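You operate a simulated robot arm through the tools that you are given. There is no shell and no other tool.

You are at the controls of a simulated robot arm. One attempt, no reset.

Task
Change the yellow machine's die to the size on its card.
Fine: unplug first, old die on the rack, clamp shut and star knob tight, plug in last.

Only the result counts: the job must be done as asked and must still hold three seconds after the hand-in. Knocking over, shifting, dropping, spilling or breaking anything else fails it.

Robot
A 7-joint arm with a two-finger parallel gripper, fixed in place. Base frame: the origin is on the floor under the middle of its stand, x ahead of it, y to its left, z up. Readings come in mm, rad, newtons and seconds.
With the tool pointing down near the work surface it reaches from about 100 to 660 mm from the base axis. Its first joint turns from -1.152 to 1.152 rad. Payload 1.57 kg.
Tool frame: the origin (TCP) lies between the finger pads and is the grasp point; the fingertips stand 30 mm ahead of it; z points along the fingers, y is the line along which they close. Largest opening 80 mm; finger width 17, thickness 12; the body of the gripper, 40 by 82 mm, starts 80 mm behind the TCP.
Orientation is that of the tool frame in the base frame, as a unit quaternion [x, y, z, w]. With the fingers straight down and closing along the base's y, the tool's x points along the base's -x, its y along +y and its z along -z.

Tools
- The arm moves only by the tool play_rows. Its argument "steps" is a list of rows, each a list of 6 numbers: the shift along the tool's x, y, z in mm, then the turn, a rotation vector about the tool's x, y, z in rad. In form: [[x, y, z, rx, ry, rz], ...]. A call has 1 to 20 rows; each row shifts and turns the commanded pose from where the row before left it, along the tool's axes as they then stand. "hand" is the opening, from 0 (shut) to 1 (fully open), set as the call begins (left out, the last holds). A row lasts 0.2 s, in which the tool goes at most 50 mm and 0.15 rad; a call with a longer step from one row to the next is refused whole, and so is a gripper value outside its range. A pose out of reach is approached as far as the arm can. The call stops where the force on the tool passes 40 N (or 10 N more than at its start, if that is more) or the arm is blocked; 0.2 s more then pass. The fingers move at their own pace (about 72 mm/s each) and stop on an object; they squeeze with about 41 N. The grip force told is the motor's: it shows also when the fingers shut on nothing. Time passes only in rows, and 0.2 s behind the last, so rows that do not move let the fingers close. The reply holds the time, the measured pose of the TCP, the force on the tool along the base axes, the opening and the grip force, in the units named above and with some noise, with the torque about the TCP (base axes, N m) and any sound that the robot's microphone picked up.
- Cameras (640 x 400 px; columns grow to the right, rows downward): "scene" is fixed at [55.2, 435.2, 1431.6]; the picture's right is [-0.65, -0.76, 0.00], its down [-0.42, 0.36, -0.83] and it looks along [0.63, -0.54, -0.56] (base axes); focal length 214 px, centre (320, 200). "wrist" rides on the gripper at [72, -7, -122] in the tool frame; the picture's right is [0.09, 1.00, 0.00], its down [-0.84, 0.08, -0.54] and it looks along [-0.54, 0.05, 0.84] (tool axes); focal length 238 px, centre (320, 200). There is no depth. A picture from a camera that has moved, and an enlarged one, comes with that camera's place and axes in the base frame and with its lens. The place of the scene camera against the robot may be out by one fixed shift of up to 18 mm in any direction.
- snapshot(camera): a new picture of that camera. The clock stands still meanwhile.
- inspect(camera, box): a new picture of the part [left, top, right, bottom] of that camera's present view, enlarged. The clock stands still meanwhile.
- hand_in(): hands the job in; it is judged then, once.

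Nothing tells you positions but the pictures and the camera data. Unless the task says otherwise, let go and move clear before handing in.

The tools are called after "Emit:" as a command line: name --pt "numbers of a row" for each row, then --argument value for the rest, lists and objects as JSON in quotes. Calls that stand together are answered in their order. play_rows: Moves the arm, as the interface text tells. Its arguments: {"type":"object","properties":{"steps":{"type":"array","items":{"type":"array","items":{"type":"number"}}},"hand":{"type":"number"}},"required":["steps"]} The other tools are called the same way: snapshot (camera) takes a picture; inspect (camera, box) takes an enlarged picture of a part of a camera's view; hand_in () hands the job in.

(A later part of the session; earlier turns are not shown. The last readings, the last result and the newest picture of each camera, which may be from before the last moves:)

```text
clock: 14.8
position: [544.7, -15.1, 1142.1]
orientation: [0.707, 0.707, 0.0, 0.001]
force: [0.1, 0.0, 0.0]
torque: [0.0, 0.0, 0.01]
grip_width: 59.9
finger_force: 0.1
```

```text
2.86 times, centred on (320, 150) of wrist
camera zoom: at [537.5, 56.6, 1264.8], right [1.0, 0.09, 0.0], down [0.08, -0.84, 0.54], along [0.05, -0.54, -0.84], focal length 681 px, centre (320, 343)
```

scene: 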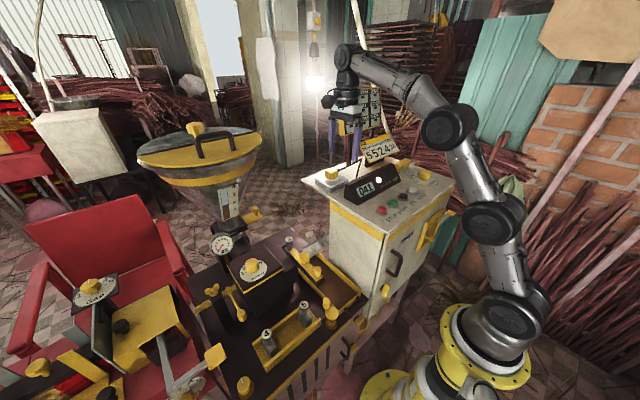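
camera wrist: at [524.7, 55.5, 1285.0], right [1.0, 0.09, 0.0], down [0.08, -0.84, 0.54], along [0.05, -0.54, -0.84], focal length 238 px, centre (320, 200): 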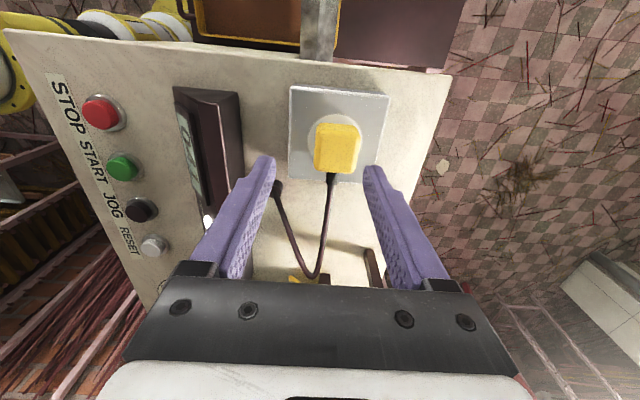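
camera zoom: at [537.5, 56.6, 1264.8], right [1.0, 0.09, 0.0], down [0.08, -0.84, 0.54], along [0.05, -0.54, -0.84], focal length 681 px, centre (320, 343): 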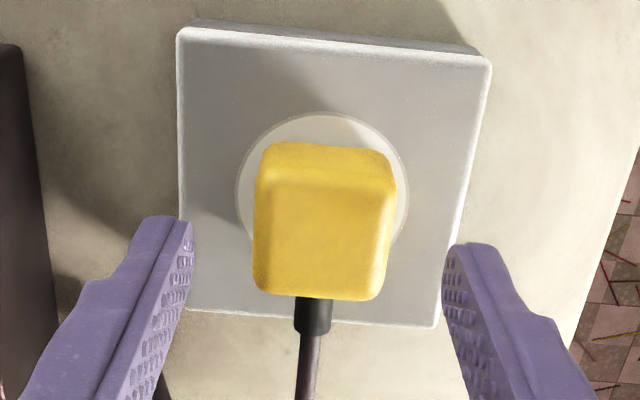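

Fingers straddle the plug symmetrically. I'll descend 32 mm and close on it.

Emit:
play_rows --pt "0 0 16 0 0 0" --pt "0 0 15 0 0 0" --pt "0 0 0 0 0 0"

Emit:
play_rows --hand 0.0 --pt "0 0 0 0 0 0" --pt "0 0 0 0 0 0" --pt "0 0 0 0 0 0" --pt "0 0 0 0 0 0"

Emit:
inspect --camera "scene" --box '[300, 130, 400, 193]'

```text
clock: 15.6
position: [543.6, -14.8, 1108.8]
orientation: [0.708, 0.707, 0.0, 0.0]
force: [-0.1, -0.2, -0.1]
torque: [-0.01, -0.02, -0.03]
grip_width: 60.1
finger_force: 0.1
```

```text
clock: 16.6
position: [544.5, -14.3, 1109.7]
orientation: [0.708, 0.707, 0.0, 0.0]
force: [6.2, 0.7, -0.9]
torque: [0.04, -0.09, 0.0]
grip_width: 34.8
finger_force: 40.6
```

```text
6.35 times, centred on (350, 162) of scene
camera zoom: at [55.4, 435.2, 1431.6], right [-0.65, -0.76, 0.0], down [-0.42, 0.36, -0.83], along [0.63, -0.54, -0.56], focal length 1362 px, centre (130, 444)
```

zoom: 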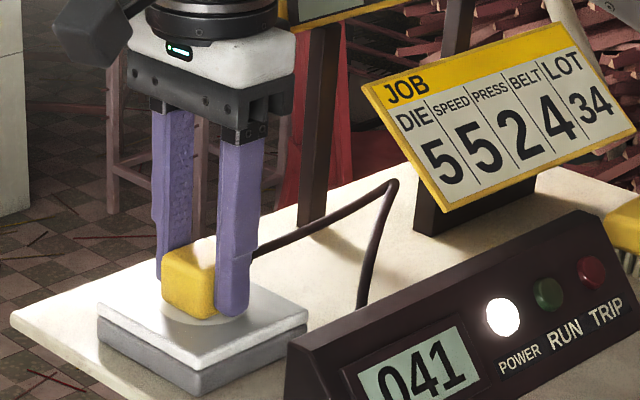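

Plug gripped (34.8 mm wide). Now I'll pull it straight up.

Emit:
play_rows --pt "0 0 -6 0 0 0" --pt "0 0 -8 0 0 0" --pt "0 0 -10 0 0 0" --pt "0 0 -10 0 0 0" --pt "0 0 0 0 0 0"

Emit:
inspect --camera "scene" --box '[300, 130, 400, 193]'

Emit:
snapshot --camera "wrist"

```text
clock: 17.8
position: [544.1, -13.7, 1143.4]
orientation: [0.707, 0.708, 0.0, 0.0]
force: [0.0, 0.5, -1.1]
torque: [-0.02, -0.01, -0.03]
grip_width: 34.9
finger_force: 40.5
heard: snap
```

```text
6.35 times, centred on (350, 162) of scene
camera zoom: at [55.2, 435.2, 1431.6], right [-0.65, -0.76, 0.0], down [-0.42, 0.36, -0.83], along [0.63, -0.54, -0.56], focal length 1362 px, centre (130, 444)
```

zoom: 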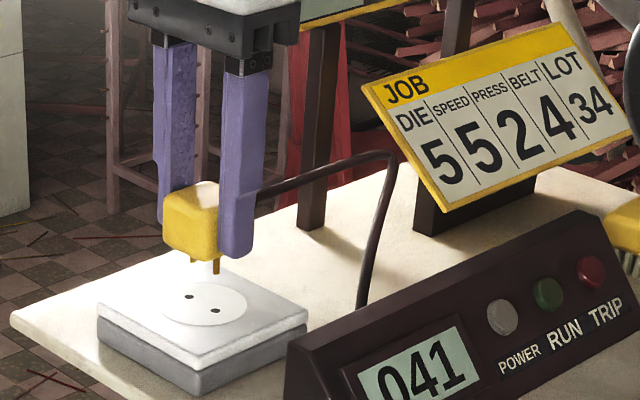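

```text
taken
camera wrist: at [536.8, 57.8, 1266.8], right [1.0, 0.09, 0.0], down [0.08, -0.84, 0.54], along [0.05, -0.54, -0.84], focal length 238 px, centre (320, 200)
```

wrist: 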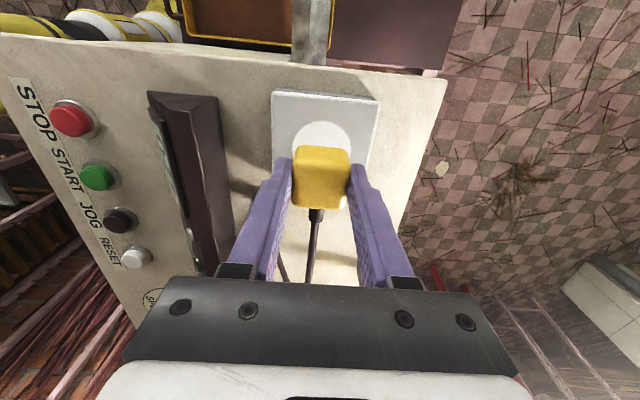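

Unplugged: the POWER lamp is off, and the plug has two short pins. I'll set it down on the cabinet top beside the outlet, toward the cable's entry.

Emit:
play_rows --pt "-20 -4 0 0 0 0" --pt "-20 -4 0 0 0 0" --pt "-20 -4 0 0 0 0" --pt "-20 -2 0 0 0 0" --pt "0 0 15 0 0 0" --pt "0 0 10 0 0 0" --pt "0 0 0 0 0 0"

Emit:
snapshot --camera "wrist"

Emit:
inspect --camera "scene" --box '[300, 130, 400, 193]'

```text
clock: 19.4
position: [530.2, -94.7, 1118.2]
orientation: [0.707, 0.707, 0.0, 0.0]
force: [-0.4, -0.9, 0.1]
torque: [0.0, 0.03, 0.03]
grip_width: 34.9
finger_force: 41.3
```

```text
taken
camera wrist: at [524.0, -22.8, 1241.0], right [1.0, 0.09, 0.0], down [0.08, -0.84, 0.54], along [0.05, -0.54, -0.84], focal length 238 px, centre (320, 200)
```

wrist: 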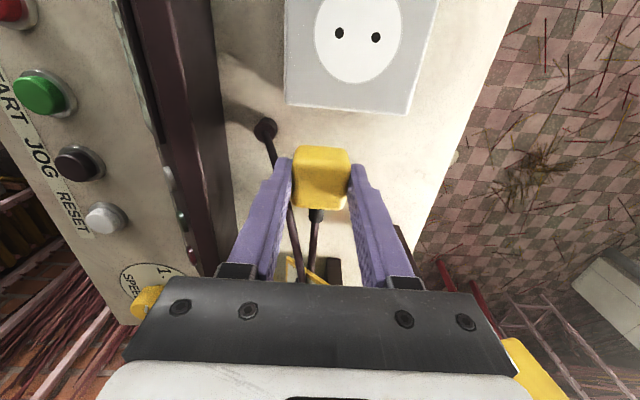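

```text
6.35 times, centred on (350, 162) of scene
camera zoom: at [55.2, 435.2, 1431.6], right [-0.65, -0.76, 0.0], down [-0.42, 0.36, -0.83], along [0.63, -0.54, -0.56], focal length 1362 px, centre (130, 444)
```

zoom: 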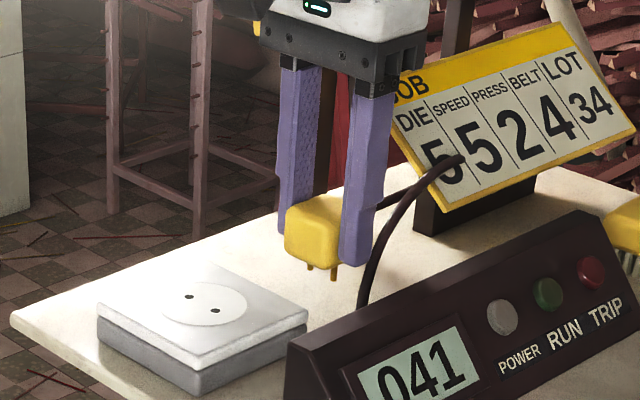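

Clear spot beneath. I'll lower in small steps until the pins touch the cabinet top.

Emit:
play_rows --pt "0 0 6 0 0 0" --pt "0 0 4 0 0 0" --pt "0 0 3 0 0 0" --pt "0 0 0 0 0 0"

Emit:
inspect --camera "scene" --box '[320, 150, 380, 188]'

```text
clock: 20.4
position: [531.3, -95.2, 1105.4]
orientation: [0.707, 0.708, 0.0, 0.0]
force: [0.3, 0.5, -0.4]
torque: [0.0, -0.01, -0.01]
grip_width: 34.8
finger_force: 40.6
```

```text
10.53 times, centred on (350, 169) of scene
camera zoom: at [55.2, 435.2, 1431.6], right [-0.65, -0.76, 0.0], down [-0.42, 0.36, -0.83], along [0.63, -0.54, -0.56], focal length 2258 px, centre (4, 526)
```

zoom: 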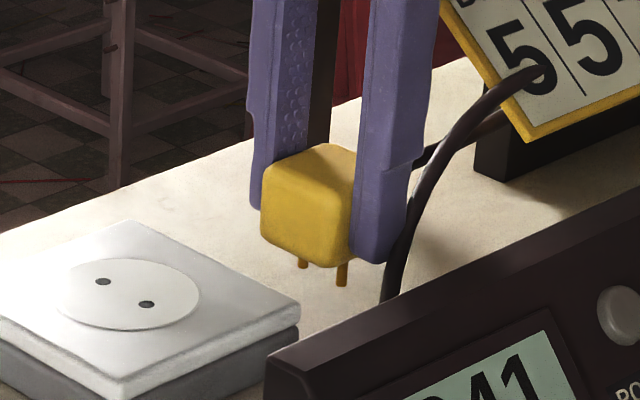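

Still above the surface; lowering further in 2 mm steps.

Emit:
play_rows --pt "0 0 2 0 0 0" --pt "0 0 2 0 0 0" --pt "0 0 2 0 0 0" --pt "0 0 0 0 0 0"

Emit:
inspect --camera "scene" --box '[320, 150, 380, 188]'

```text
clock: 21.4
position: [531.6, -95.7, 1100.6]
orientation: [0.707, 0.707, 0.0, 0.0]
force: [-0.1, 0.8, 0.0]
torque: [-0.02, 0.01, 0.01]
grip_width: 34.6
finger_force: 40.9
```

```text
10.53 times, centred on (350, 169) of scene
camera zoom: at [55.2, 435.2, 1431.6], right [-0.65, -0.76, 0.0], down [-0.42, 0.36, -0.83], along [0.63, -0.54, -0.56], focal length 2258 px, centre (4, 526)
```

zoom: 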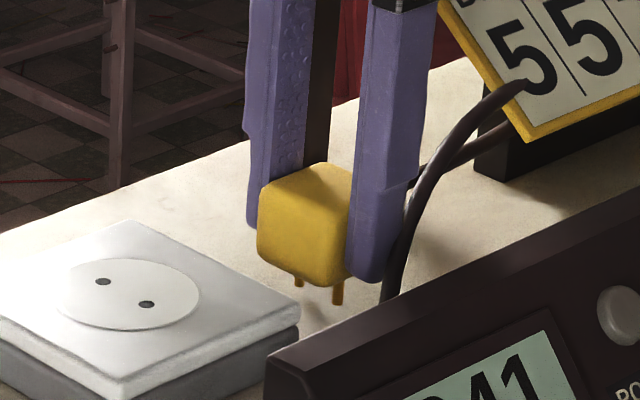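

Emit:
play_rows --pt "0 0 2 0 0 0" --pt "0 0 2 0 0 0" --pt "0 0 2 0 0 0" --pt "0 0 0 0 0 0"

Emit:
inspect --camera "scene" --box '[320, 150, 380, 188]'

```text
clock: 22.4
position: [529.4, -93.8, 1092.9]
orientation: [0.708, 0.707, 0.0, 0.0]
force: [-0.1, 0.8, -0.2]
torque: [-0.02, 0.0, -0.01]
grip_width: 34.9
finger_force: 40.9
```

```text
10.53 times, centred on (350, 169) of scene
camera zoom: at [55.2, 435.2, 1431.6], right [-0.65, -0.76, 0.0], down [-0.42, 0.36, -0.83], along [0.63, -0.54, -0.56], focal length 2258 px, centre (4, 526)
```

zoom: 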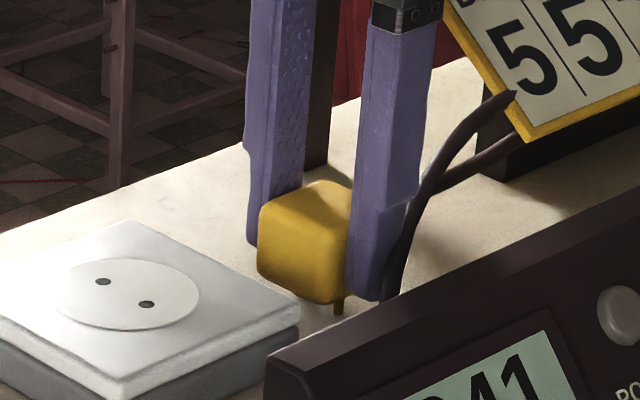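

Emit:
play_rows --pt "0 0 1.5 0 0 0" --pt "0 0 1.5 0 0 0" --pt "0 0 0 0 0 0"

Emit:
inspect --camera "scene" --box '[320, 150, 380, 188]'

```text
clock: 23.2
position: [529.7, -93.9, 1090.4]
orientation: [0.707, 0.707, 0.001, 0.0]
force: [-0.1, -0.1, -0.1]
torque: [-0.01, -0.04, 0.0]
grip_width: 34.7
finger_force: 41.0
```

```text
10.53 times, centred on (350, 169) of scene
camera zoom: at [55.2, 435.2, 1431.6], right [-0.65, -0.76, 0.0], down [-0.42, 0.36, -0.83], along [0.63, -0.54, -0.56], focal length 2258 px, centre (4, 526)
```

zoom: 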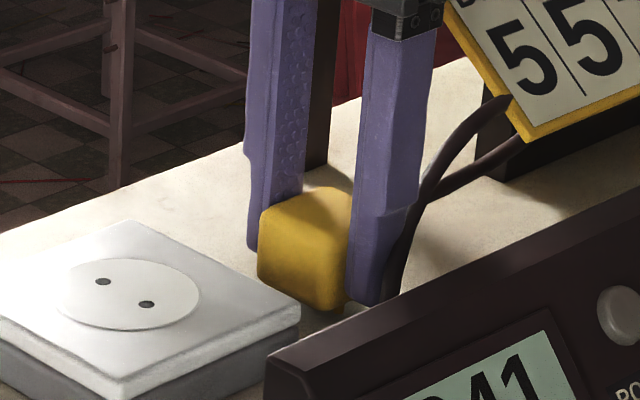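

Emit:
play_rows --pt "0 0 1.5 0 0 0" --pt "0 0 1.5 0 0 0" --pt "0 0 0 0 0 0"

Emit:
inspect --camera "scene" --box '[320, 150, 380, 188]'

```text
clock: 24.0
position: [529.1, -94.7, 1086.1]
orientation: [0.706, 0.708, 0.0, 0.0]
force: [-0.5, -0.7, -0.8]
torque: [0.0, 0.0, 0.01]
grip_width: 34.8
finger_force: 41.3
```

```text
10.53 times, centred on (350, 169) of scene
camera zoom: at [55.2, 435.2, 1431.6], right [-0.65, -0.76, 0.0], down [-0.42, 0.36, -0.83], along [0.63, -0.54, -0.56], focal length 2258 px, centre (4, 526)
```

zoom: 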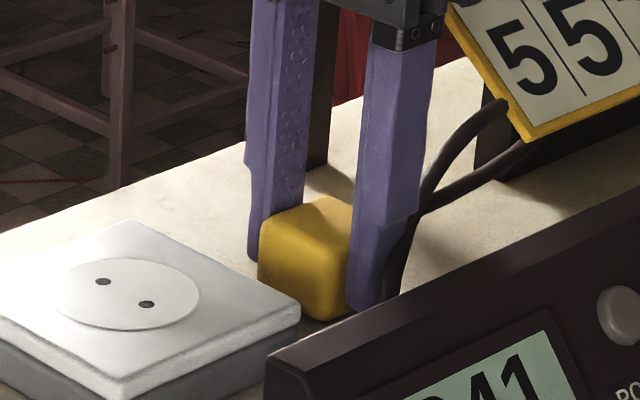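

Emit:
play_rows --pt "0 0 1 0 0 0" --pt "0 0 1 0 0 0" --pt "0 0 0 0 0 0"

Emit:
inspect --camera "scene" --box '[335, 160, 365, 179]'

```text
clock: 24.8
position: [529.7, -93.1, 1086.0]
orientation: [0.707, 0.707, 0.0, 0.0]
force: [-0.1, 0.2, -0.6]
torque: [0.01, -0.02, 0.01]
grip_width: 35.0
finger_force: 41.4
```

```text
16.00 times, centred on (350, 170) of scene
camera zoom: at [55.2, 435.2, 1431.6], right [-0.65, -0.76, 0.0], down [-0.42, 0.36, -0.83], along [0.63, -0.54, -0.56], focal length 3432 px, centre (-160, 688)
```

zoom: 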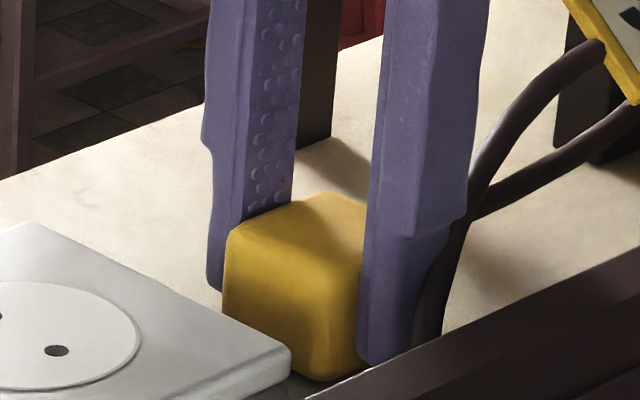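

Emit:
play_rows --pt "0 0 1 0 0 0" --pt "0 0 1 0 0 0" --pt "0 0 1 0 0 0" --pt "0 0 0 0 0 0"

Emit:
inspect --camera "scene" --box '[335, 160, 365, 179]'

Emit:
snapshot --camera "wrist"

```text
clock: 25.8
position: [529.9, -94.1, 1084.6]
orientation: [0.707, 0.708, 0.001, 0.001]
force: [-0.2, -0.5, 6.2]
torque: [0.01, 0.09, 0.02]
grip_width: 35.1
finger_force: 41.1
```

```text
16.00 times, centred on (350, 170) of scene
camera zoom: at [55.1, 435.2, 1431.6], right [-0.65, -0.76, 0.0], down [-0.42, 0.36, -0.83], along [0.63, -0.54, -0.56], focal length 3432 px, centre (-160, 688)
```

zoom: 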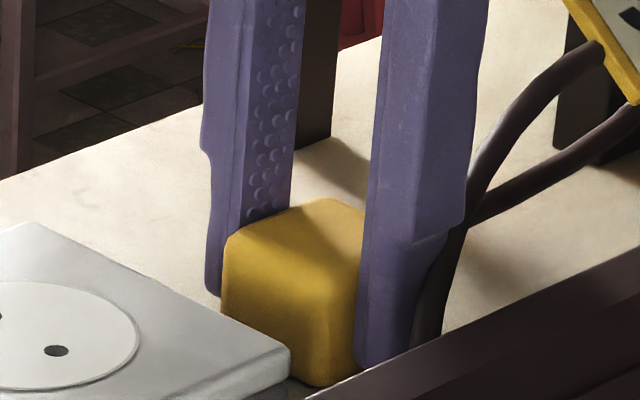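

```text
taken
camera wrist: at [522.7, -22.0, 1206.8], right [1.0, 0.09, 0.0], down [0.08, -0.84, 0.54], along [0.05, -0.54, -0.84], focal length 238 px, centre (320, 200)
```

wrist: 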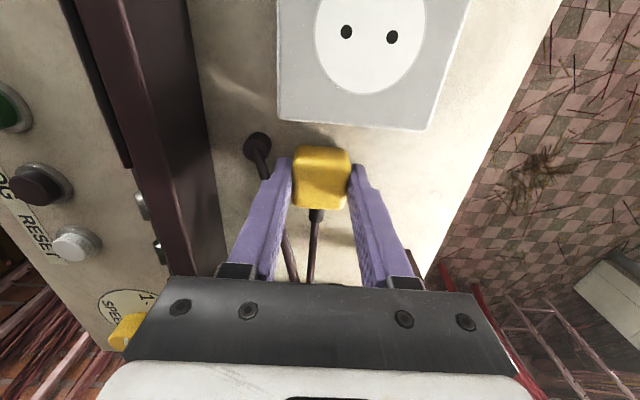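

The plug touched down (6 N). I'll open just slightly to clear the cable gland and rise straight up.

Emit:
play_rows --hand 0.53 --pt "0 0 0 0 0 0" --pt "0 0 0 0 0 0" --pt "0 0 0 0 0 0"

Emit:
snapshot --camera "wrist"

Emit:
inspect --camera "scene" --box '[335, 160, 365, 179]'

```text
clock: 26.6
position: [529.4, -93.1, 1084.2]
orientation: [0.707, 0.707, 0.0, -0.001]
force: [0.4, 0.7, 0.1]
torque: [0.01, 0.01, -0.01]
grip_width: 42.4
finger_force: 0.0
```

```text
taken
camera wrist: at [522.9, -21.9, 1205.8], right [1.0, 0.09, 0.0], down [0.08, -0.84, 0.54], along [0.05, -0.54, -0.84], focal length 238 px, centre (320, 200)
```

wrist: 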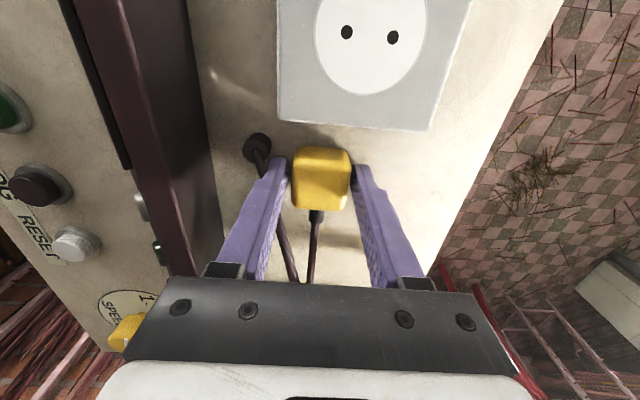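

```text
16.00 times, centred on (350, 170) of scene
camera zoom: at [55.2, 435.2, 1431.6], right [-0.65, -0.76, 0.0], down [-0.42, 0.36, -0.83], along [0.63, -0.54, -0.56], focal length 3432 px, centre (-160, 688)
```

zoom: 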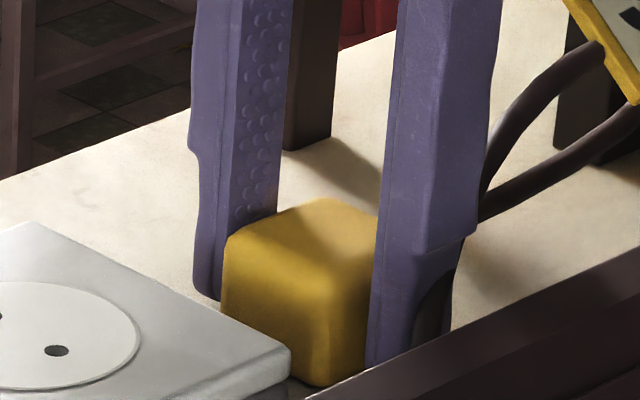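

The plug stands upright and still. I'll rise straight up and retreat, then turn the tool back.

Emit:
play_rows --pt "0 0 -20 0 0 0" --pt "0 0 -30 0 0 0" --pt "0 0 -20 0 0 0" --pt "0 -25 -20 0 0 0" --pt "0 -35 -20 0 0 0" --pt "0 -40 0 0 0 0" --pt "30 -30 0 0 0 0" --pt "35 0 0 0 0 0" --pt "0 0 0 0 0 0"

Emit:
inspect --camera "scene" --box '[310, 140, 390, 190]'

```text
clock: 28.6
position: [401.4, -28.1, 1191.2]
orientation: [0.707, 0.708, 0.0, 0.0]
force: [-0.5, 0.4, -0.9]
torque: [-0.02, -0.01, 0.01]
grip_width: 42.0
finger_force: 0.1
```

```text
8.00 times, centred on (350, 165) of scene
camera zoom: at [55.1, 435.2, 1431.6], right [-0.65, -0.76, 0.0], down [-0.42, 0.36, -0.83], along [0.63, -0.54, -0.56], focal length 1716 px, centre (80, 480)
```

zoom: 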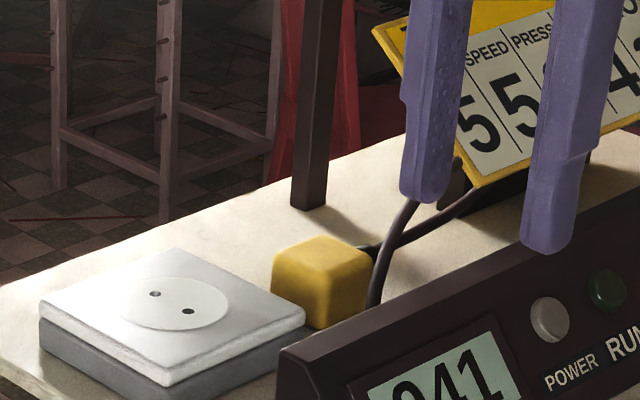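

Plug parked. Next the star knob: I'll go above it keeping this yaw (fingers closing along x), which leaves a full half-turn of anticlockwise rotation available.

Emit:
play_rows --hand 0.75 --pt "43 0 0 0 0 0" --pt "43 0 0 0 0 0" --pt "43 0 0 0 0 0" --pt "43 15 0 0 0 0" --pt "44 20 0 0 0 0" --pt "3 0 45 0 0 0" --pt "0 0 45 0 0 0" --pt "0 0 45 0 0 0" --pt "0 0 45 0 0 0" --pt "0 0 0 0 0 0"

Emit:
snapshot --camera "wrist"

Emit:
inspect --camera "wrist" --box '[240, 80, 400, 220]'

Emit:
snapshot --camera "scene"

```text
clock: 30.8
position: [436.0, 190.9, 1012.0]
orientation: [0.707, 0.707, 0.0, -0.001]
force: [-0.3, -0.4, -0.2]
torque: [0.0, 0.03, 0.02]
grip_width: 60.1
finger_force: 0.1
```

```text
taken
camera wrist: at [428.6, 261.9, 1135.0], right [1.0, 0.09, 0.0], down [0.08, -0.84, 0.54], along [0.05, -0.54, -0.84], focal length 238 px, centre (320, 200)
```

wrist: 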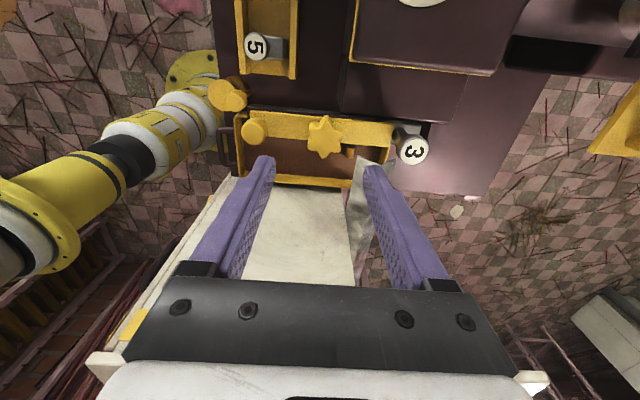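

```text
2.86 times, centred on (320, 150) of wrist
camera zoom: at [428.6, 261.9, 1135.0], right [1.0, 0.09, 0.0], down [0.08, -0.84, 0.54], along [0.05, -0.54, -0.84], focal length 681 px, centre (320, 343)
```

zoom: 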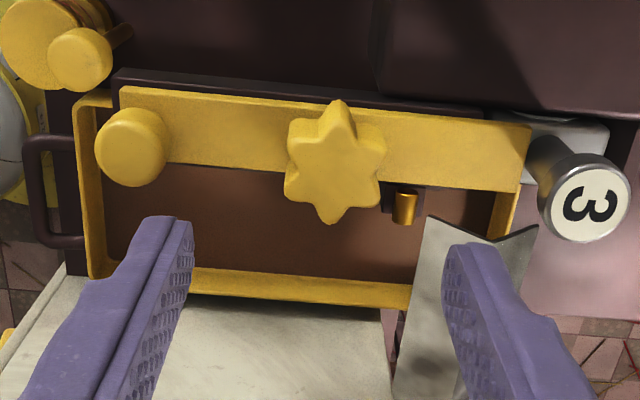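

```text
taken
```

scene: 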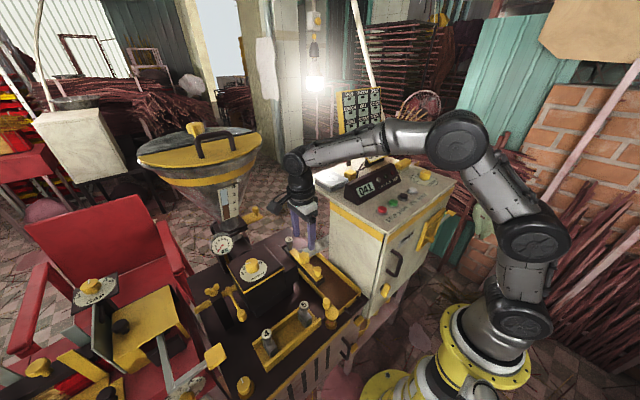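

Star knob centre is about (439, 190, 915) with lobes toward ±y, so closing along x seats on two lobes per side. I'll descend to just above the clamp bar (top at ~890) and check before gripping.

Emit:
play_rows --pt "0 3 30 0 0 0" --pt "0 0 30 0 0 0" --pt "0 0 0 0 0 0"

Emit:
inspect --camera "wrist" --box '[220, 80, 420, 220]'

Emit:
inspect --camera "scene" --box '[275, 220, 345, 290]'

```text
clock: 31.6
position: [439.1, 190.1, 953.3]
orientation: [0.707, 0.707, 0.0, 0.001]
force: [-0.8, 0.7, 0.1]
torque: [-0.03, -0.01, 0.0]
grip_width: 60.0
finger_force: 0.0
```

```text
2.86 times, centred on (320, 150) of wrist
camera zoom: at [430.9, 261.9, 1075.4], right [1.0, 0.09, 0.0], down [0.08, -0.84, 0.54], along [0.05, -0.54, -0.84], focal length 681 px, centre (320, 343)
```

zoom: 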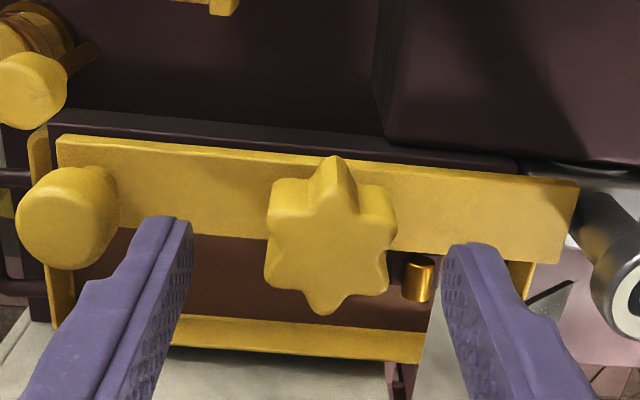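

```text
5.71 times, centred on (310, 255) of scene
camera zoom: at [55.2, 435.2, 1431.6], right [-0.65, -0.76, 0.0], down [-0.42, 0.36, -0.83], along [0.63, -0.54, -0.56], focal length 1226 px, centre (377, -114)
```

zoom: 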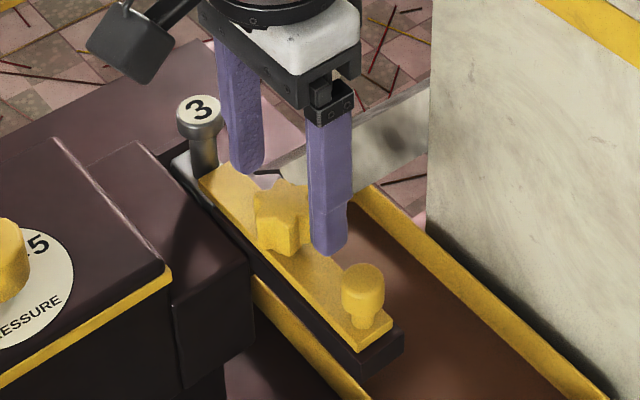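

Alignment looks good. I'll lower to tips just above the bar and close on the star.

Emit:
play_rows --pt "0 0 13 0 0 0" --pt "0 0 12 0 0 0" --pt "0 0 0 0 0 0"

Emit:
play_rows --hand 0.0 --pt "0 0 0 0 0 0" --pt "0 0 0 0 0 0" --pt "0 0 0 0 0 0" --pt "0 0 0 0 0 0"

Emit:
inspect --camera "wrist" --box '[220, 80, 420, 220]'

```text
clock: 32.4
position: [438.2, 191.0, 927.6]
orientation: [0.707, 0.708, 0.0, 0.0]
force: [0.2, 0.4, -0.4]
torque: [0.01, -0.02, 0.0]
grip_width: 60.4
finger_force: 0.0
```

```text
clock: 33.4
position: [440.0, 190.5, 928.4]
orientation: [0.707, 0.707, 0.0, 0.0]
force: [13.5, -0.2, -6.6]
torque: [0.17, -0.19, 0.01]
grip_width: 34.5
finger_force: 42.0
```

```text
2.86 times, centred on (320, 150) of wrist
camera zoom: at [432.9, 261.9, 1051.2], right [1.0, 0.09, 0.0], down [0.08, -0.84, 0.54], along [0.05, -0.54, -0.84], focal length 681 px, centre (320, 343)
```

zoom: 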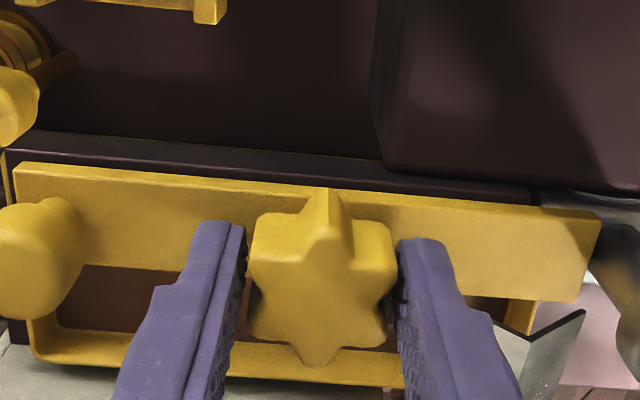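

Star gripped (34.5 mm). A sideways force shows it's centred about 2 mm further +x; I'll relieve that, then turn anticlockwise (seen from above) a little and watch the torque.

Emit:
play_rows --pt "0 1.8 0 0 0 0" --pt "0 0 0 0 0 -0.1" --pt "0 0 0 0 0 -0.1" --pt "0 0 0 0 0 -0.1" --pt "0 0 0 0 0 0"

Emit:
inspect --camera "wrist" --box '[220, 80, 420, 220]'

Emit:
inspect --camera "scene" --box '[275, 220, 345, 290]'

```text
clock: 34.6
position: [440.0, 190.2, 927.8]
orientation: [0.593, 0.805, 0.0, 0.0]
force: [-0.7, 2.8, 8.3]
torque: [-1.0, -0.2, -0.01]
grip_width: 34.4
finger_force: 42.7
```

```text
2.86 times, centred on (320, 150) of wrist
camera zoom: at [412.2, 256.7, 1051.3], right [0.92, 0.38, 0.0], down [0.32, -0.78, 0.54], along [0.21, -0.5, -0.84], focal length 681 px, centre (320, 343)
```

zoom: 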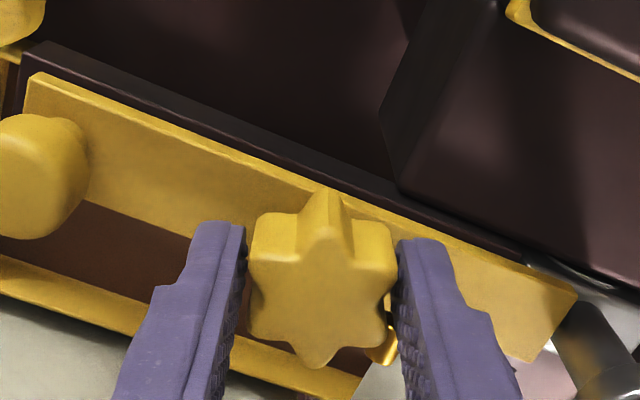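

```text
5.71 times, centred on (310, 255) of scene
camera zoom: at [55.0, 435.2, 1431.6], right [-0.65, -0.76, 0.0], down [-0.42, 0.36, -0.83], along [0.63, -0.54, -0.56], focal length 1226 px, centre (377, -114)
```

zoom: 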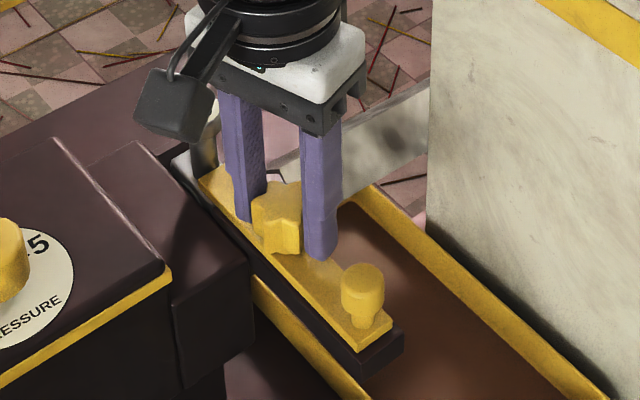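

The star turns with the fingers with little torque. I'll continue unscrewing and watch whether it rises.

Emit:
play_rows --pt "0 0 0 0 0 -0.12" --pt "0 0 0 0 0 -0.12" --pt "0 0 0 0 0 -0.12" --pt "0 0 0 0 0 -0.12" --pt "0 0 0 0 0 0"

Emit:
inspect --camera "scene" --box '[275, 220, 345, 290]'

```text
clock: 35.8
position: [439.8, 190.2, 928.7]
orientation: [0.384, 0.923, 0.001, 0.001]
force: [7.5, 6.5, 10.5]
torque: [0.62, 0.35, -0.02]
grip_width: 34.6
finger_force: 42.7
```

```text
5.71 times, centred on (310, 255) of scene
camera zoom: at [55.2, 435.2, 1431.6], right [-0.65, -0.76, 0.0], down [-0.42, 0.36, -0.83], along [0.63, -0.54, -0.56], focal length 1226 px, centre (377, -114)
```

zoom: 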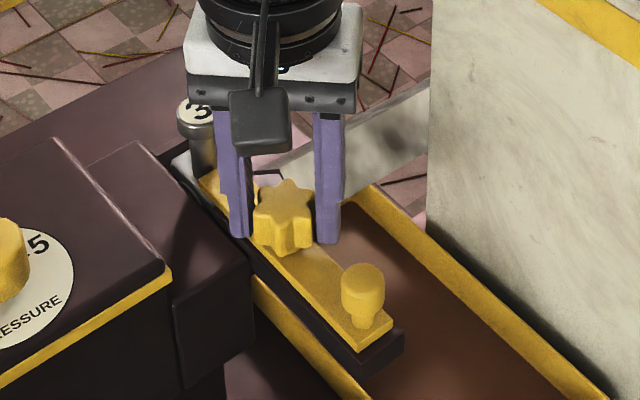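

Emit:
play_rows --pt "0 0.8 -0.5 0 0 -0.13" --pt "0 0 0 0 0 -0.13" --pt "0 0 0 0 0 -0.13" --pt "0 0 0 0 0 -0.13" --pt "0 0 0 0 0 -0.13" --pt "0 0 0 0 0 -0.13" --pt "0 0 0 0 0 0"

Emit:
inspect --camera "scene" --box '[275, 220, 345, 290]'

Emit:
inspect --camera "wrist" --box '[220, 80, 420, 220]'

```text
clock: 37.4
position: [440.3, 190.9, 928.5]
orientation: [0.004, 1.0, 0.0, 0.0]
force: [2.8, 2.3, 9.1]
torque: [0.24, 0.28, -0.02]
grip_width: 34.2
finger_force: 41.9
```

```text
5.71 times, centred on (310, 255) of scene
camera zoom: at [55.1, 435.2, 1431.6], right [-0.65, -0.76, 0.0], down [-0.42, 0.36, -0.83], along [0.63, -0.54, -0.56], focal length 1226 px, centre (377, -114)
```

zoom: 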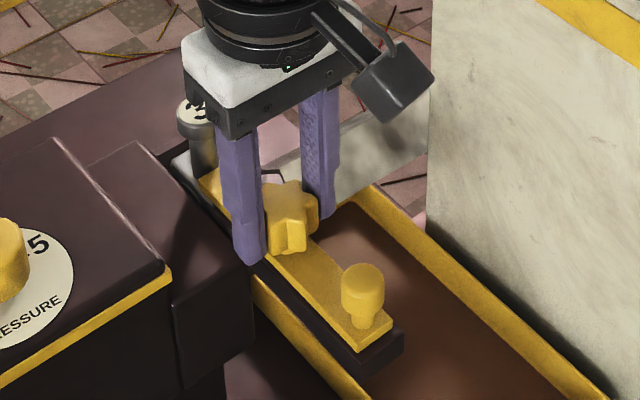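

```text
2.86 times, centred on (320, 150) of wrist
camera zoom: at [368.3, 184.4, 1051.1], right [-0.08, 1.0, 0.0], down [0.84, 0.07, 0.54], along [0.54, 0.04, -0.84], focal length 681 px, centre (320, 343)
```

zoom: 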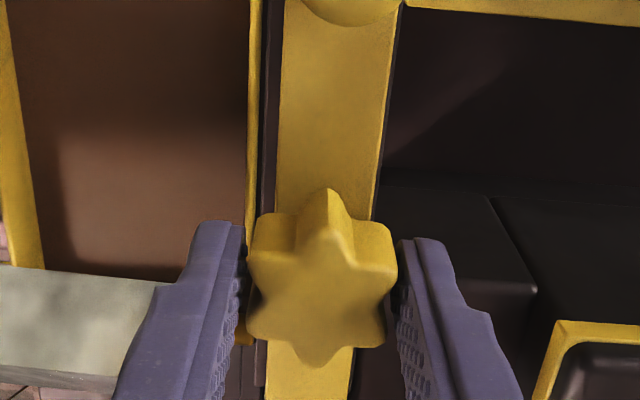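

The star has turned 90°. I'll carry on another 90° anticlockwise.

Emit:
play_rows --pt "0 0 0 0 0 -0.13" --pt "0 0 0 0 0 -0.13" --pt "0 0 0 0 0 -0.13" --pt "0 0 0 0 0 -0.13" --pt "0 0 0 0 0 -0.13" --pt "0 0 0 0 0 -0.13" --pt "0 0 0 0 0 0"

Emit:
inspect --camera "wrist" --box '[220, 80, 420, 220]'

```text
clock: 39.0
position: [440.4, 190.7, 928.8]
orientation: [-0.376, 0.927, 0.0, 0.0]
force: [0.9, 2.1, 3.7]
torque: [0.12, -0.29, 0.0]
grip_width: 34.7
finger_force: 41.7
```

```text
2.86 times, centred on (320, 150) of wrist
camera zoom: at [393.3, 135.8, 1051.1], right [-0.76, 0.65, 0.0], down [0.55, 0.64, 0.54], along [0.35, 0.41, -0.84], focal length 681 px, centre (320, 343)
```

zoom: 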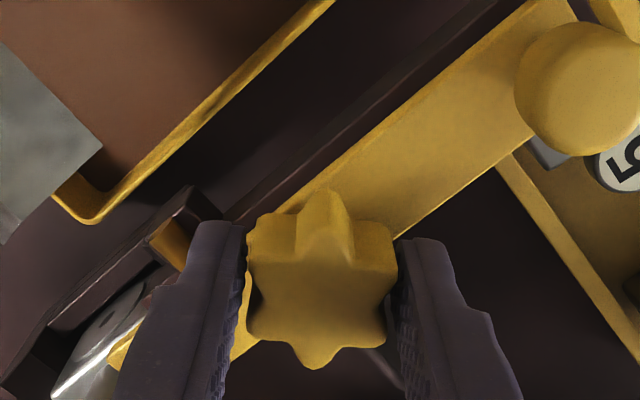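

Emit:
play_rows --pt "0 0 0 0 0 -0.13" --pt "0 0 0 0 0 -0.13" --pt "0 0 0 0 0 -0.13" --pt "0 0 0 0 0 -0.13" --pt "0 0 0 0 0 -0.13" --pt "0 0 0 0 0 -0.13" --pt "0 0 0 0 0 0"

Emit:
inspect --camera "wrist" --box '[220, 80, 420, 220]'

Emit:
inspect --camera "scene" --box '[275, 220, 345, 290]'

```text
clock: 40.6
position: [440.1, 189.9, 927.6]
orientation: [-0.7, 0.714, 0.001, 0.0]
force: [-5.8, 2.8, 2.0]
torque: [-0.2, -0.15, -0.66]
grip_width: 34.6
finger_force: 41.9
```

```text
2.86 times, centred on (320, 150) of wrist
camera zoom: at [445.5, 118.3, 1050.2], right [-1.0, -0.07, 0.0], down [-0.06, 0.84, 0.54], along [-0.04, 0.54, -0.84], focal length 681 px, centre (320, 343)
```

zoom: 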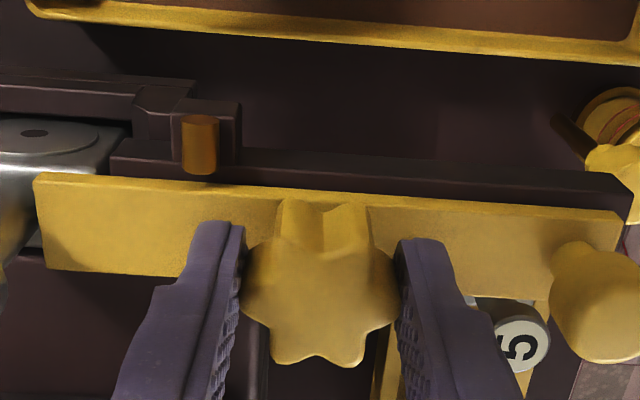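

```text
5.71 times, centred on (310, 255) of scene
camera zoom: at [55.0, 435.2, 1431.6], right [-0.65, -0.76, 0.0], down [-0.42, 0.36, -0.83], along [0.63, -0.54, -0.56], focal length 1226 px, centre (377, -114)
```

zoom: 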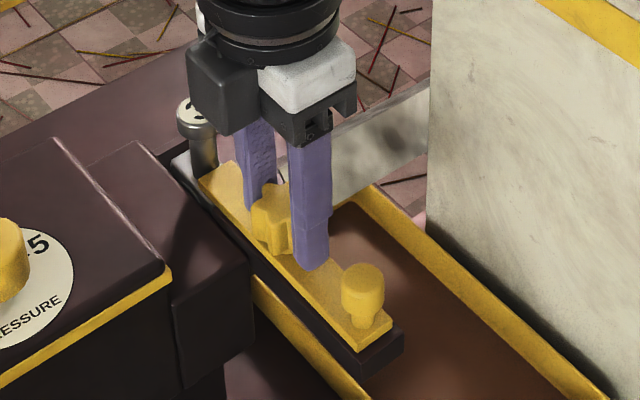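

The star slipped about 30° in my grip with 0.66 N·m of torque, so it has reached its loose end-stop after roughly 150°. I'll release, rise and look at the clamp.

Emit:
play_rows --hand 0.7 --pt "0 0 0 0 0 0" --pt "0 0 0 0 0 0" --pt "0 0 -20 0 0 0" --pt "0 0 -30 0 0 0" --pt "0 0 -30 0 0 0" --pt "0 0 0 0 0 0"

Emit:
inspect --camera "wrist" --box '[200, 60, 440, 210]'

Emit:
inspect --camera "scene" --box '[275, 220, 345, 290]'

Emit:
snapshot --camera "wrist"

```text
clock: 42.0
position: [439.2, 191.1, 1008.2]
orientation: [-0.7, 0.715, 0.0, 0.0]
force: [0.0, -0.4, -0.1]
torque: [0.01, 0.0, 0.03]
grip_width: 55.9
finger_force: 0.1
```

```text
2.67 times, centred on (320, 135) of wrist
camera zoom: at [443.6, 118.1, 1130.6], right [-1.0, -0.07, 0.0], down [-0.06, 0.84, 0.54], along [-0.04, 0.54, -0.84], focal length 636 px, centre (320, 373)
```

zoom: 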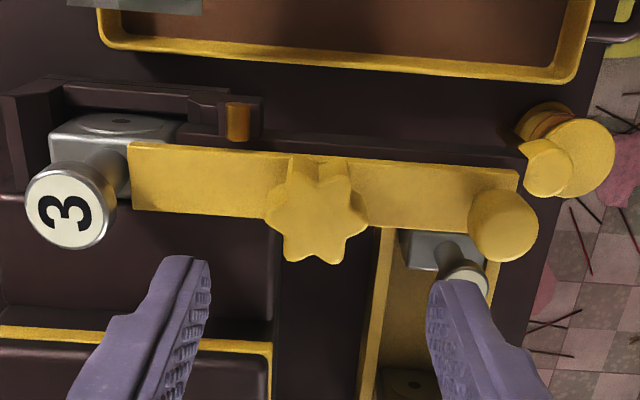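

```text
5.71 times, centred on (310, 255) of scene
camera zoom: at [55.2, 435.2, 1431.6], right [-0.65, -0.76, 0.0], down [-0.42, 0.36, -0.83], along [0.63, -0.54, -0.56], focal length 1226 px, centre (377, -114)
```

zoom: 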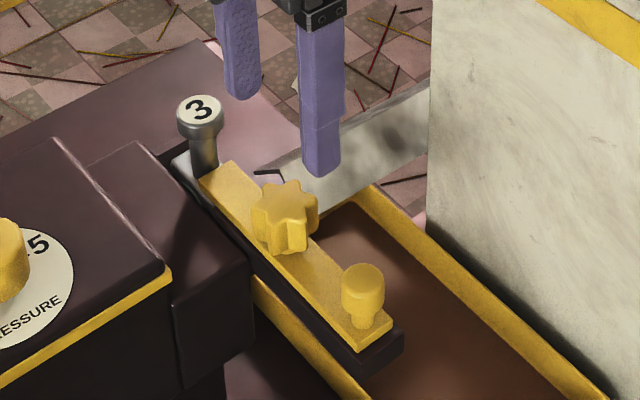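

```text
taken
camera wrist: at [443.6, 118.1, 1130.6], right [-1.0, -0.07, 0.0], down [-0.06, 0.84, 0.54], along [-0.04, 0.54, -0.84], focal length 238 px, centre (320, 200)
```

wrist: 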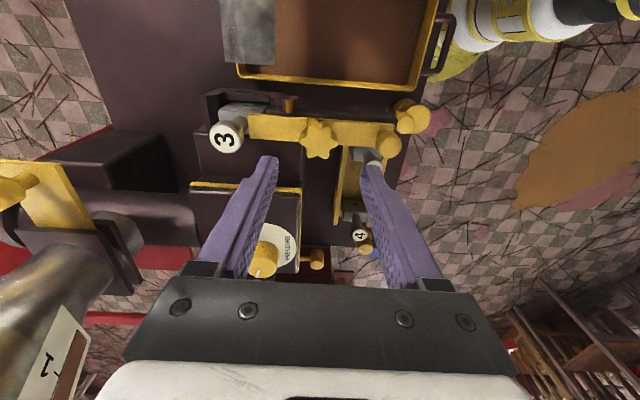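

Star is fully loosened. By geometry the bar most likely pivots about the star stud with its die end swinging toward +y (a bracket and pin stop the other way), so I'll take the handle with the default yaw and try swinging it toward -y.

Emit:
play_rows --hand 0.6 --pt "0 0 0 0 0 0.15" --pt "0 0 0 0 0 0.15" --pt "0 0 0 0 0 0.15" --pt "0 0 0 0 0 0.15" --pt "0 0 0 0 0 0.15" --pt "0 0 0 0 0 0.15" --pt "0 0 0 0 0 0.15" --pt "0 0 0 0 0 0.15" --pt "0 0 0 0 0 0.15" --pt "0 0 0 0 0 0.15" --pt "0 0 0 0 0 0.05" --pt "35 0 0 0 0 0" --pt "30 0 20 0 0 0" --pt "0 0 20 0 0 0" --pt "0 0 0 0 0 0"

Emit:
inspect --camera "wrist" --box '[220, 80, 420, 220]'

Emit:
inspect --camera "scene" --box '[285, 225, 355, 295]'

```text
clock: 45.2
position: [376.6, 188.3, 966.5]
orientation: [0.001, 1.0, 0.0, -0.001]
force: [-0.3, 0.0, -0.4]
torque: [0.0, -0.01, -0.01]
grip_width: 48.3
finger_force: 0.1
```

```text
2.86 times, centred on (320, 150) of wrist
camera zoom: at [304.3, 182.0, 1089.0], right [-0.09, 1.0, 0.0], down [0.84, 0.08, 0.54], along [0.54, 0.05, -0.84], focal length 681 px, centre (320, 343)
```

zoom: 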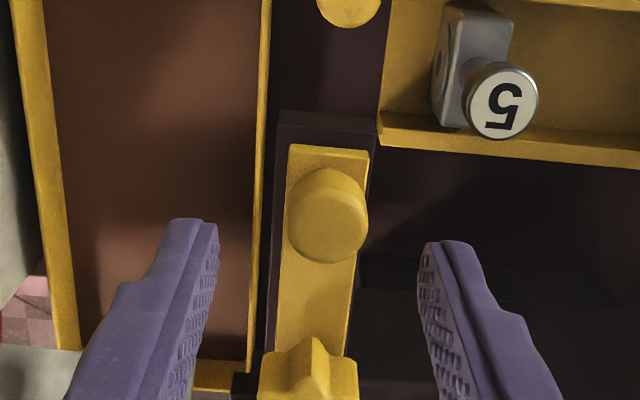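

```text
5.71 times, centred on (320, 260) of scene
camera zoom: at [55.1, 435.2, 1431.6], right [-0.65, -0.76, 0.0], down [-0.42, 0.36, -0.83], along [0.63, -0.54, -0.56], focal length 1226 px, centre (320, -143)
```

zoom: 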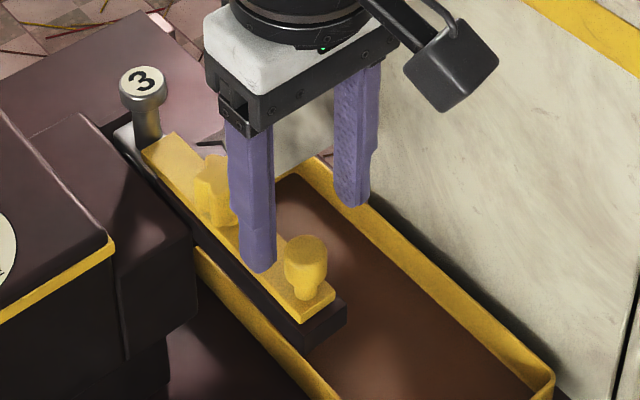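

Emit:
play_rows --pt "0 2 18 0 0 0" --pt "0 0 18 0 0 0" --pt "0 0 0 0 0 0"

Emit:
play_rows --hand 0.0 --pt "0 0 0 0 0 0" --pt "0 0 0 0 0 0" --pt "0 0 0 0 0 0" --pt "0 0 0 0 0 0"

Emit:
inspect --camera "wrist" --box '[220, 80, 420, 220]'

```text
clock: 46.0
position: [374.9, 193.1, 929.9]
orientation: [-0.001, 1.0, 0.0, 0.0]
force: [0.0, 0.4, 1.4]
torque: [0.0, 0.0, 0.01]
grip_width: 48.1
finger_force: 0.0
```

```text
clock: 47.0
position: [376.9, 190.4, 929.4]
orientation: [0.0, 1.0, -0.001, 0.0]
force: [1.7, -17.4, 2.0]
torque: [0.03, -0.11, -0.01]
grip_width: 21.9
finger_force: 34.8
```

```text
2.86 times, centred on (320, 150) of wrist
camera zoom: at [304.1, 184.0, 1053.3], right [-0.09, 1.0, 0.0], down [0.84, 0.08, 0.54], along [0.54, 0.05, -0.84], focal length 681 px, centre (320, 343)
```

zoom: 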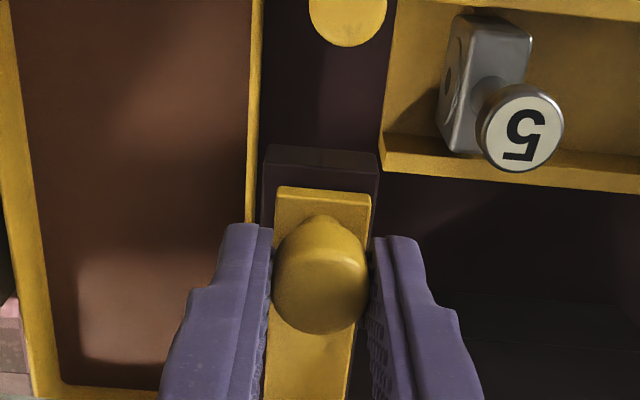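

Handle gripped (22 mm). I'll test by nudging it toward -y along an arc around the star, watching the force.

Emit:
play_rows --pt "0 -2 0 0 0 0" --pt "0 -2 0 0 0 -0.03" --pt "0 -2 0 0 0 -0.03" --pt "0 0 0 0 0 0"

Emit:
inspect --camera "wrist" --box '[220, 80, 420, 220]'

```text
clock: 48.2
position: [375.9, 190.8, 930.8]
orientation: [-0.032, 0.999, 0.005, 0.001]
force: [0.5, 7.5, -2.7]
torque: [-0.51, 0.01, 0.03]
grip_width: 21.8
finger_force: 34.2
stopped in row 4: the force on the tool passed its limit at 41 N (the readings are from after the stop); the commanded pose is now the measured one
```

```text
2.86 times, centred on (320, 150) of wrist
camera zoom: at [304.2, 178.2, 1053.2], right [-0.15, 0.99, 0.01], down [0.83, 0.12, 0.54], along [0.54, 0.09, -0.84], focal length 681 px, centre (320, 343)
```

zoom: 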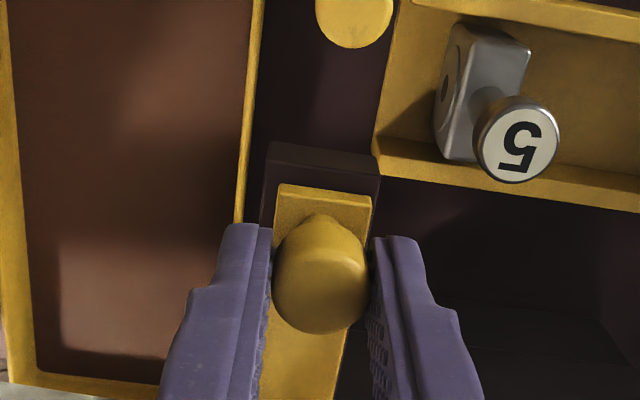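

It's rigid toward -y. I'll test the other possibilities gently: first sliding it toward the robot (-x).

Emit:
play_rows --pt "0 0 0 0 0 0.06" --pt "1.5 0 0 0 0 0" --pt "1.5 0 0 0 0 0" --pt "1.5 0 0 0 0 0" --pt "0 0 0 0 0 0"

Emit:
inspect --camera "wrist" --box '[220, 80, 420, 220]'

```text
clock: 49.4
position: [371.5, 191.1, 930.4]
orientation: [0.0, 1.0, 0.005, 0.001]
force: [3.8, 17.6, -7.9]
torque: [-0.24, -1.09, -0.03]
grip_width: 21.9
finger_force: 34.8
```

```text
2.86 times, centred on (320, 150) of wrist
camera zoom: at [299.0, 182.4, 1053.1], right [-0.09, 1.0, 0.01], down [0.84, 0.07, 0.54], along [0.54, 0.06, -0.84], focal length 681 px, centre (320, 343)
```

zoom: 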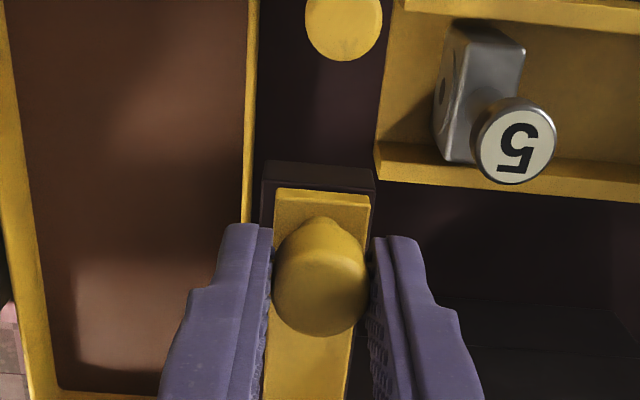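

It slides: the bar moved toward the robot along its rail with little force. I'll continue pulling it back.

Emit:
play_rows --pt "2 0.8 0 0 0 0" --pt "3 0 0 0 0 0" --pt "3 0 0 0 0 0" --pt "3 0 0 0 0 0" --pt "0 0 0 0 0 0"

Emit:
inspect --camera "wrist" --box '[220, 80, 420, 220]'

Emit:
inspect --camera "scene" --box '[285, 225, 355, 295]'

```text
clock: 50.6
position: [358.8, 190.7, 929.6]
orientation: [0.0, 1.0, 0.004, -0.001]
force: [1.0, 15.6, -13.9]
torque: [-0.31, -0.28, 0.05]
grip_width: 21.9
finger_force: 35.2
```

```text
2.86 times, centred on (320, 150) of wrist
camera zoom: at [287.4, 182.8, 1053.5], right [-0.09, 1.0, 0.01], down [0.84, 0.08, 0.54], along [0.54, 0.06, -0.84], focal length 681 px, centre (320, 343)
```

zoom: 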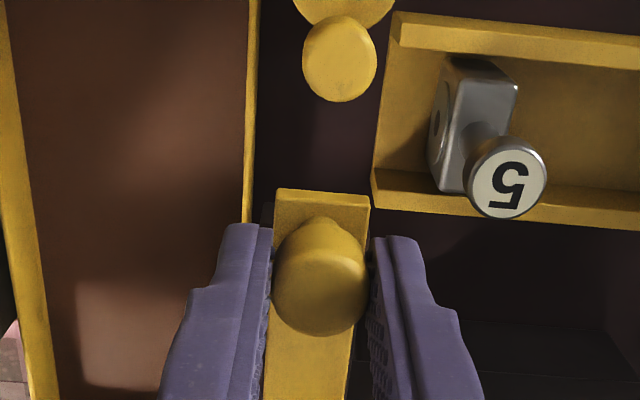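

```text
5.71 times, centred on (320, 260) of scene
camera zoom: at [55.3, 435.7, 1431.4], right [-0.65, -0.76, 0.0], down [-0.42, 0.36, -0.83], along [0.63, -0.54, -0.56], focal length 1226 px, centre (320, -143)
```

zoom: 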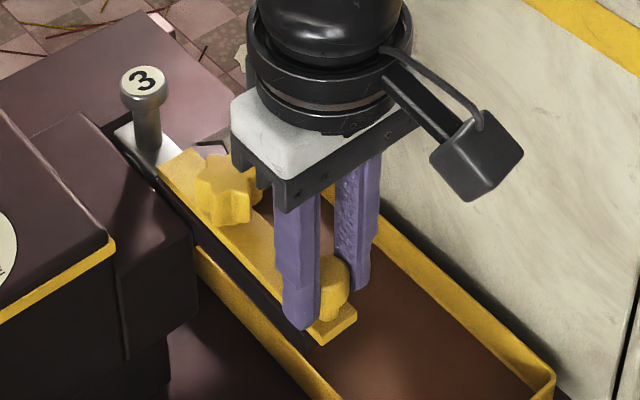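

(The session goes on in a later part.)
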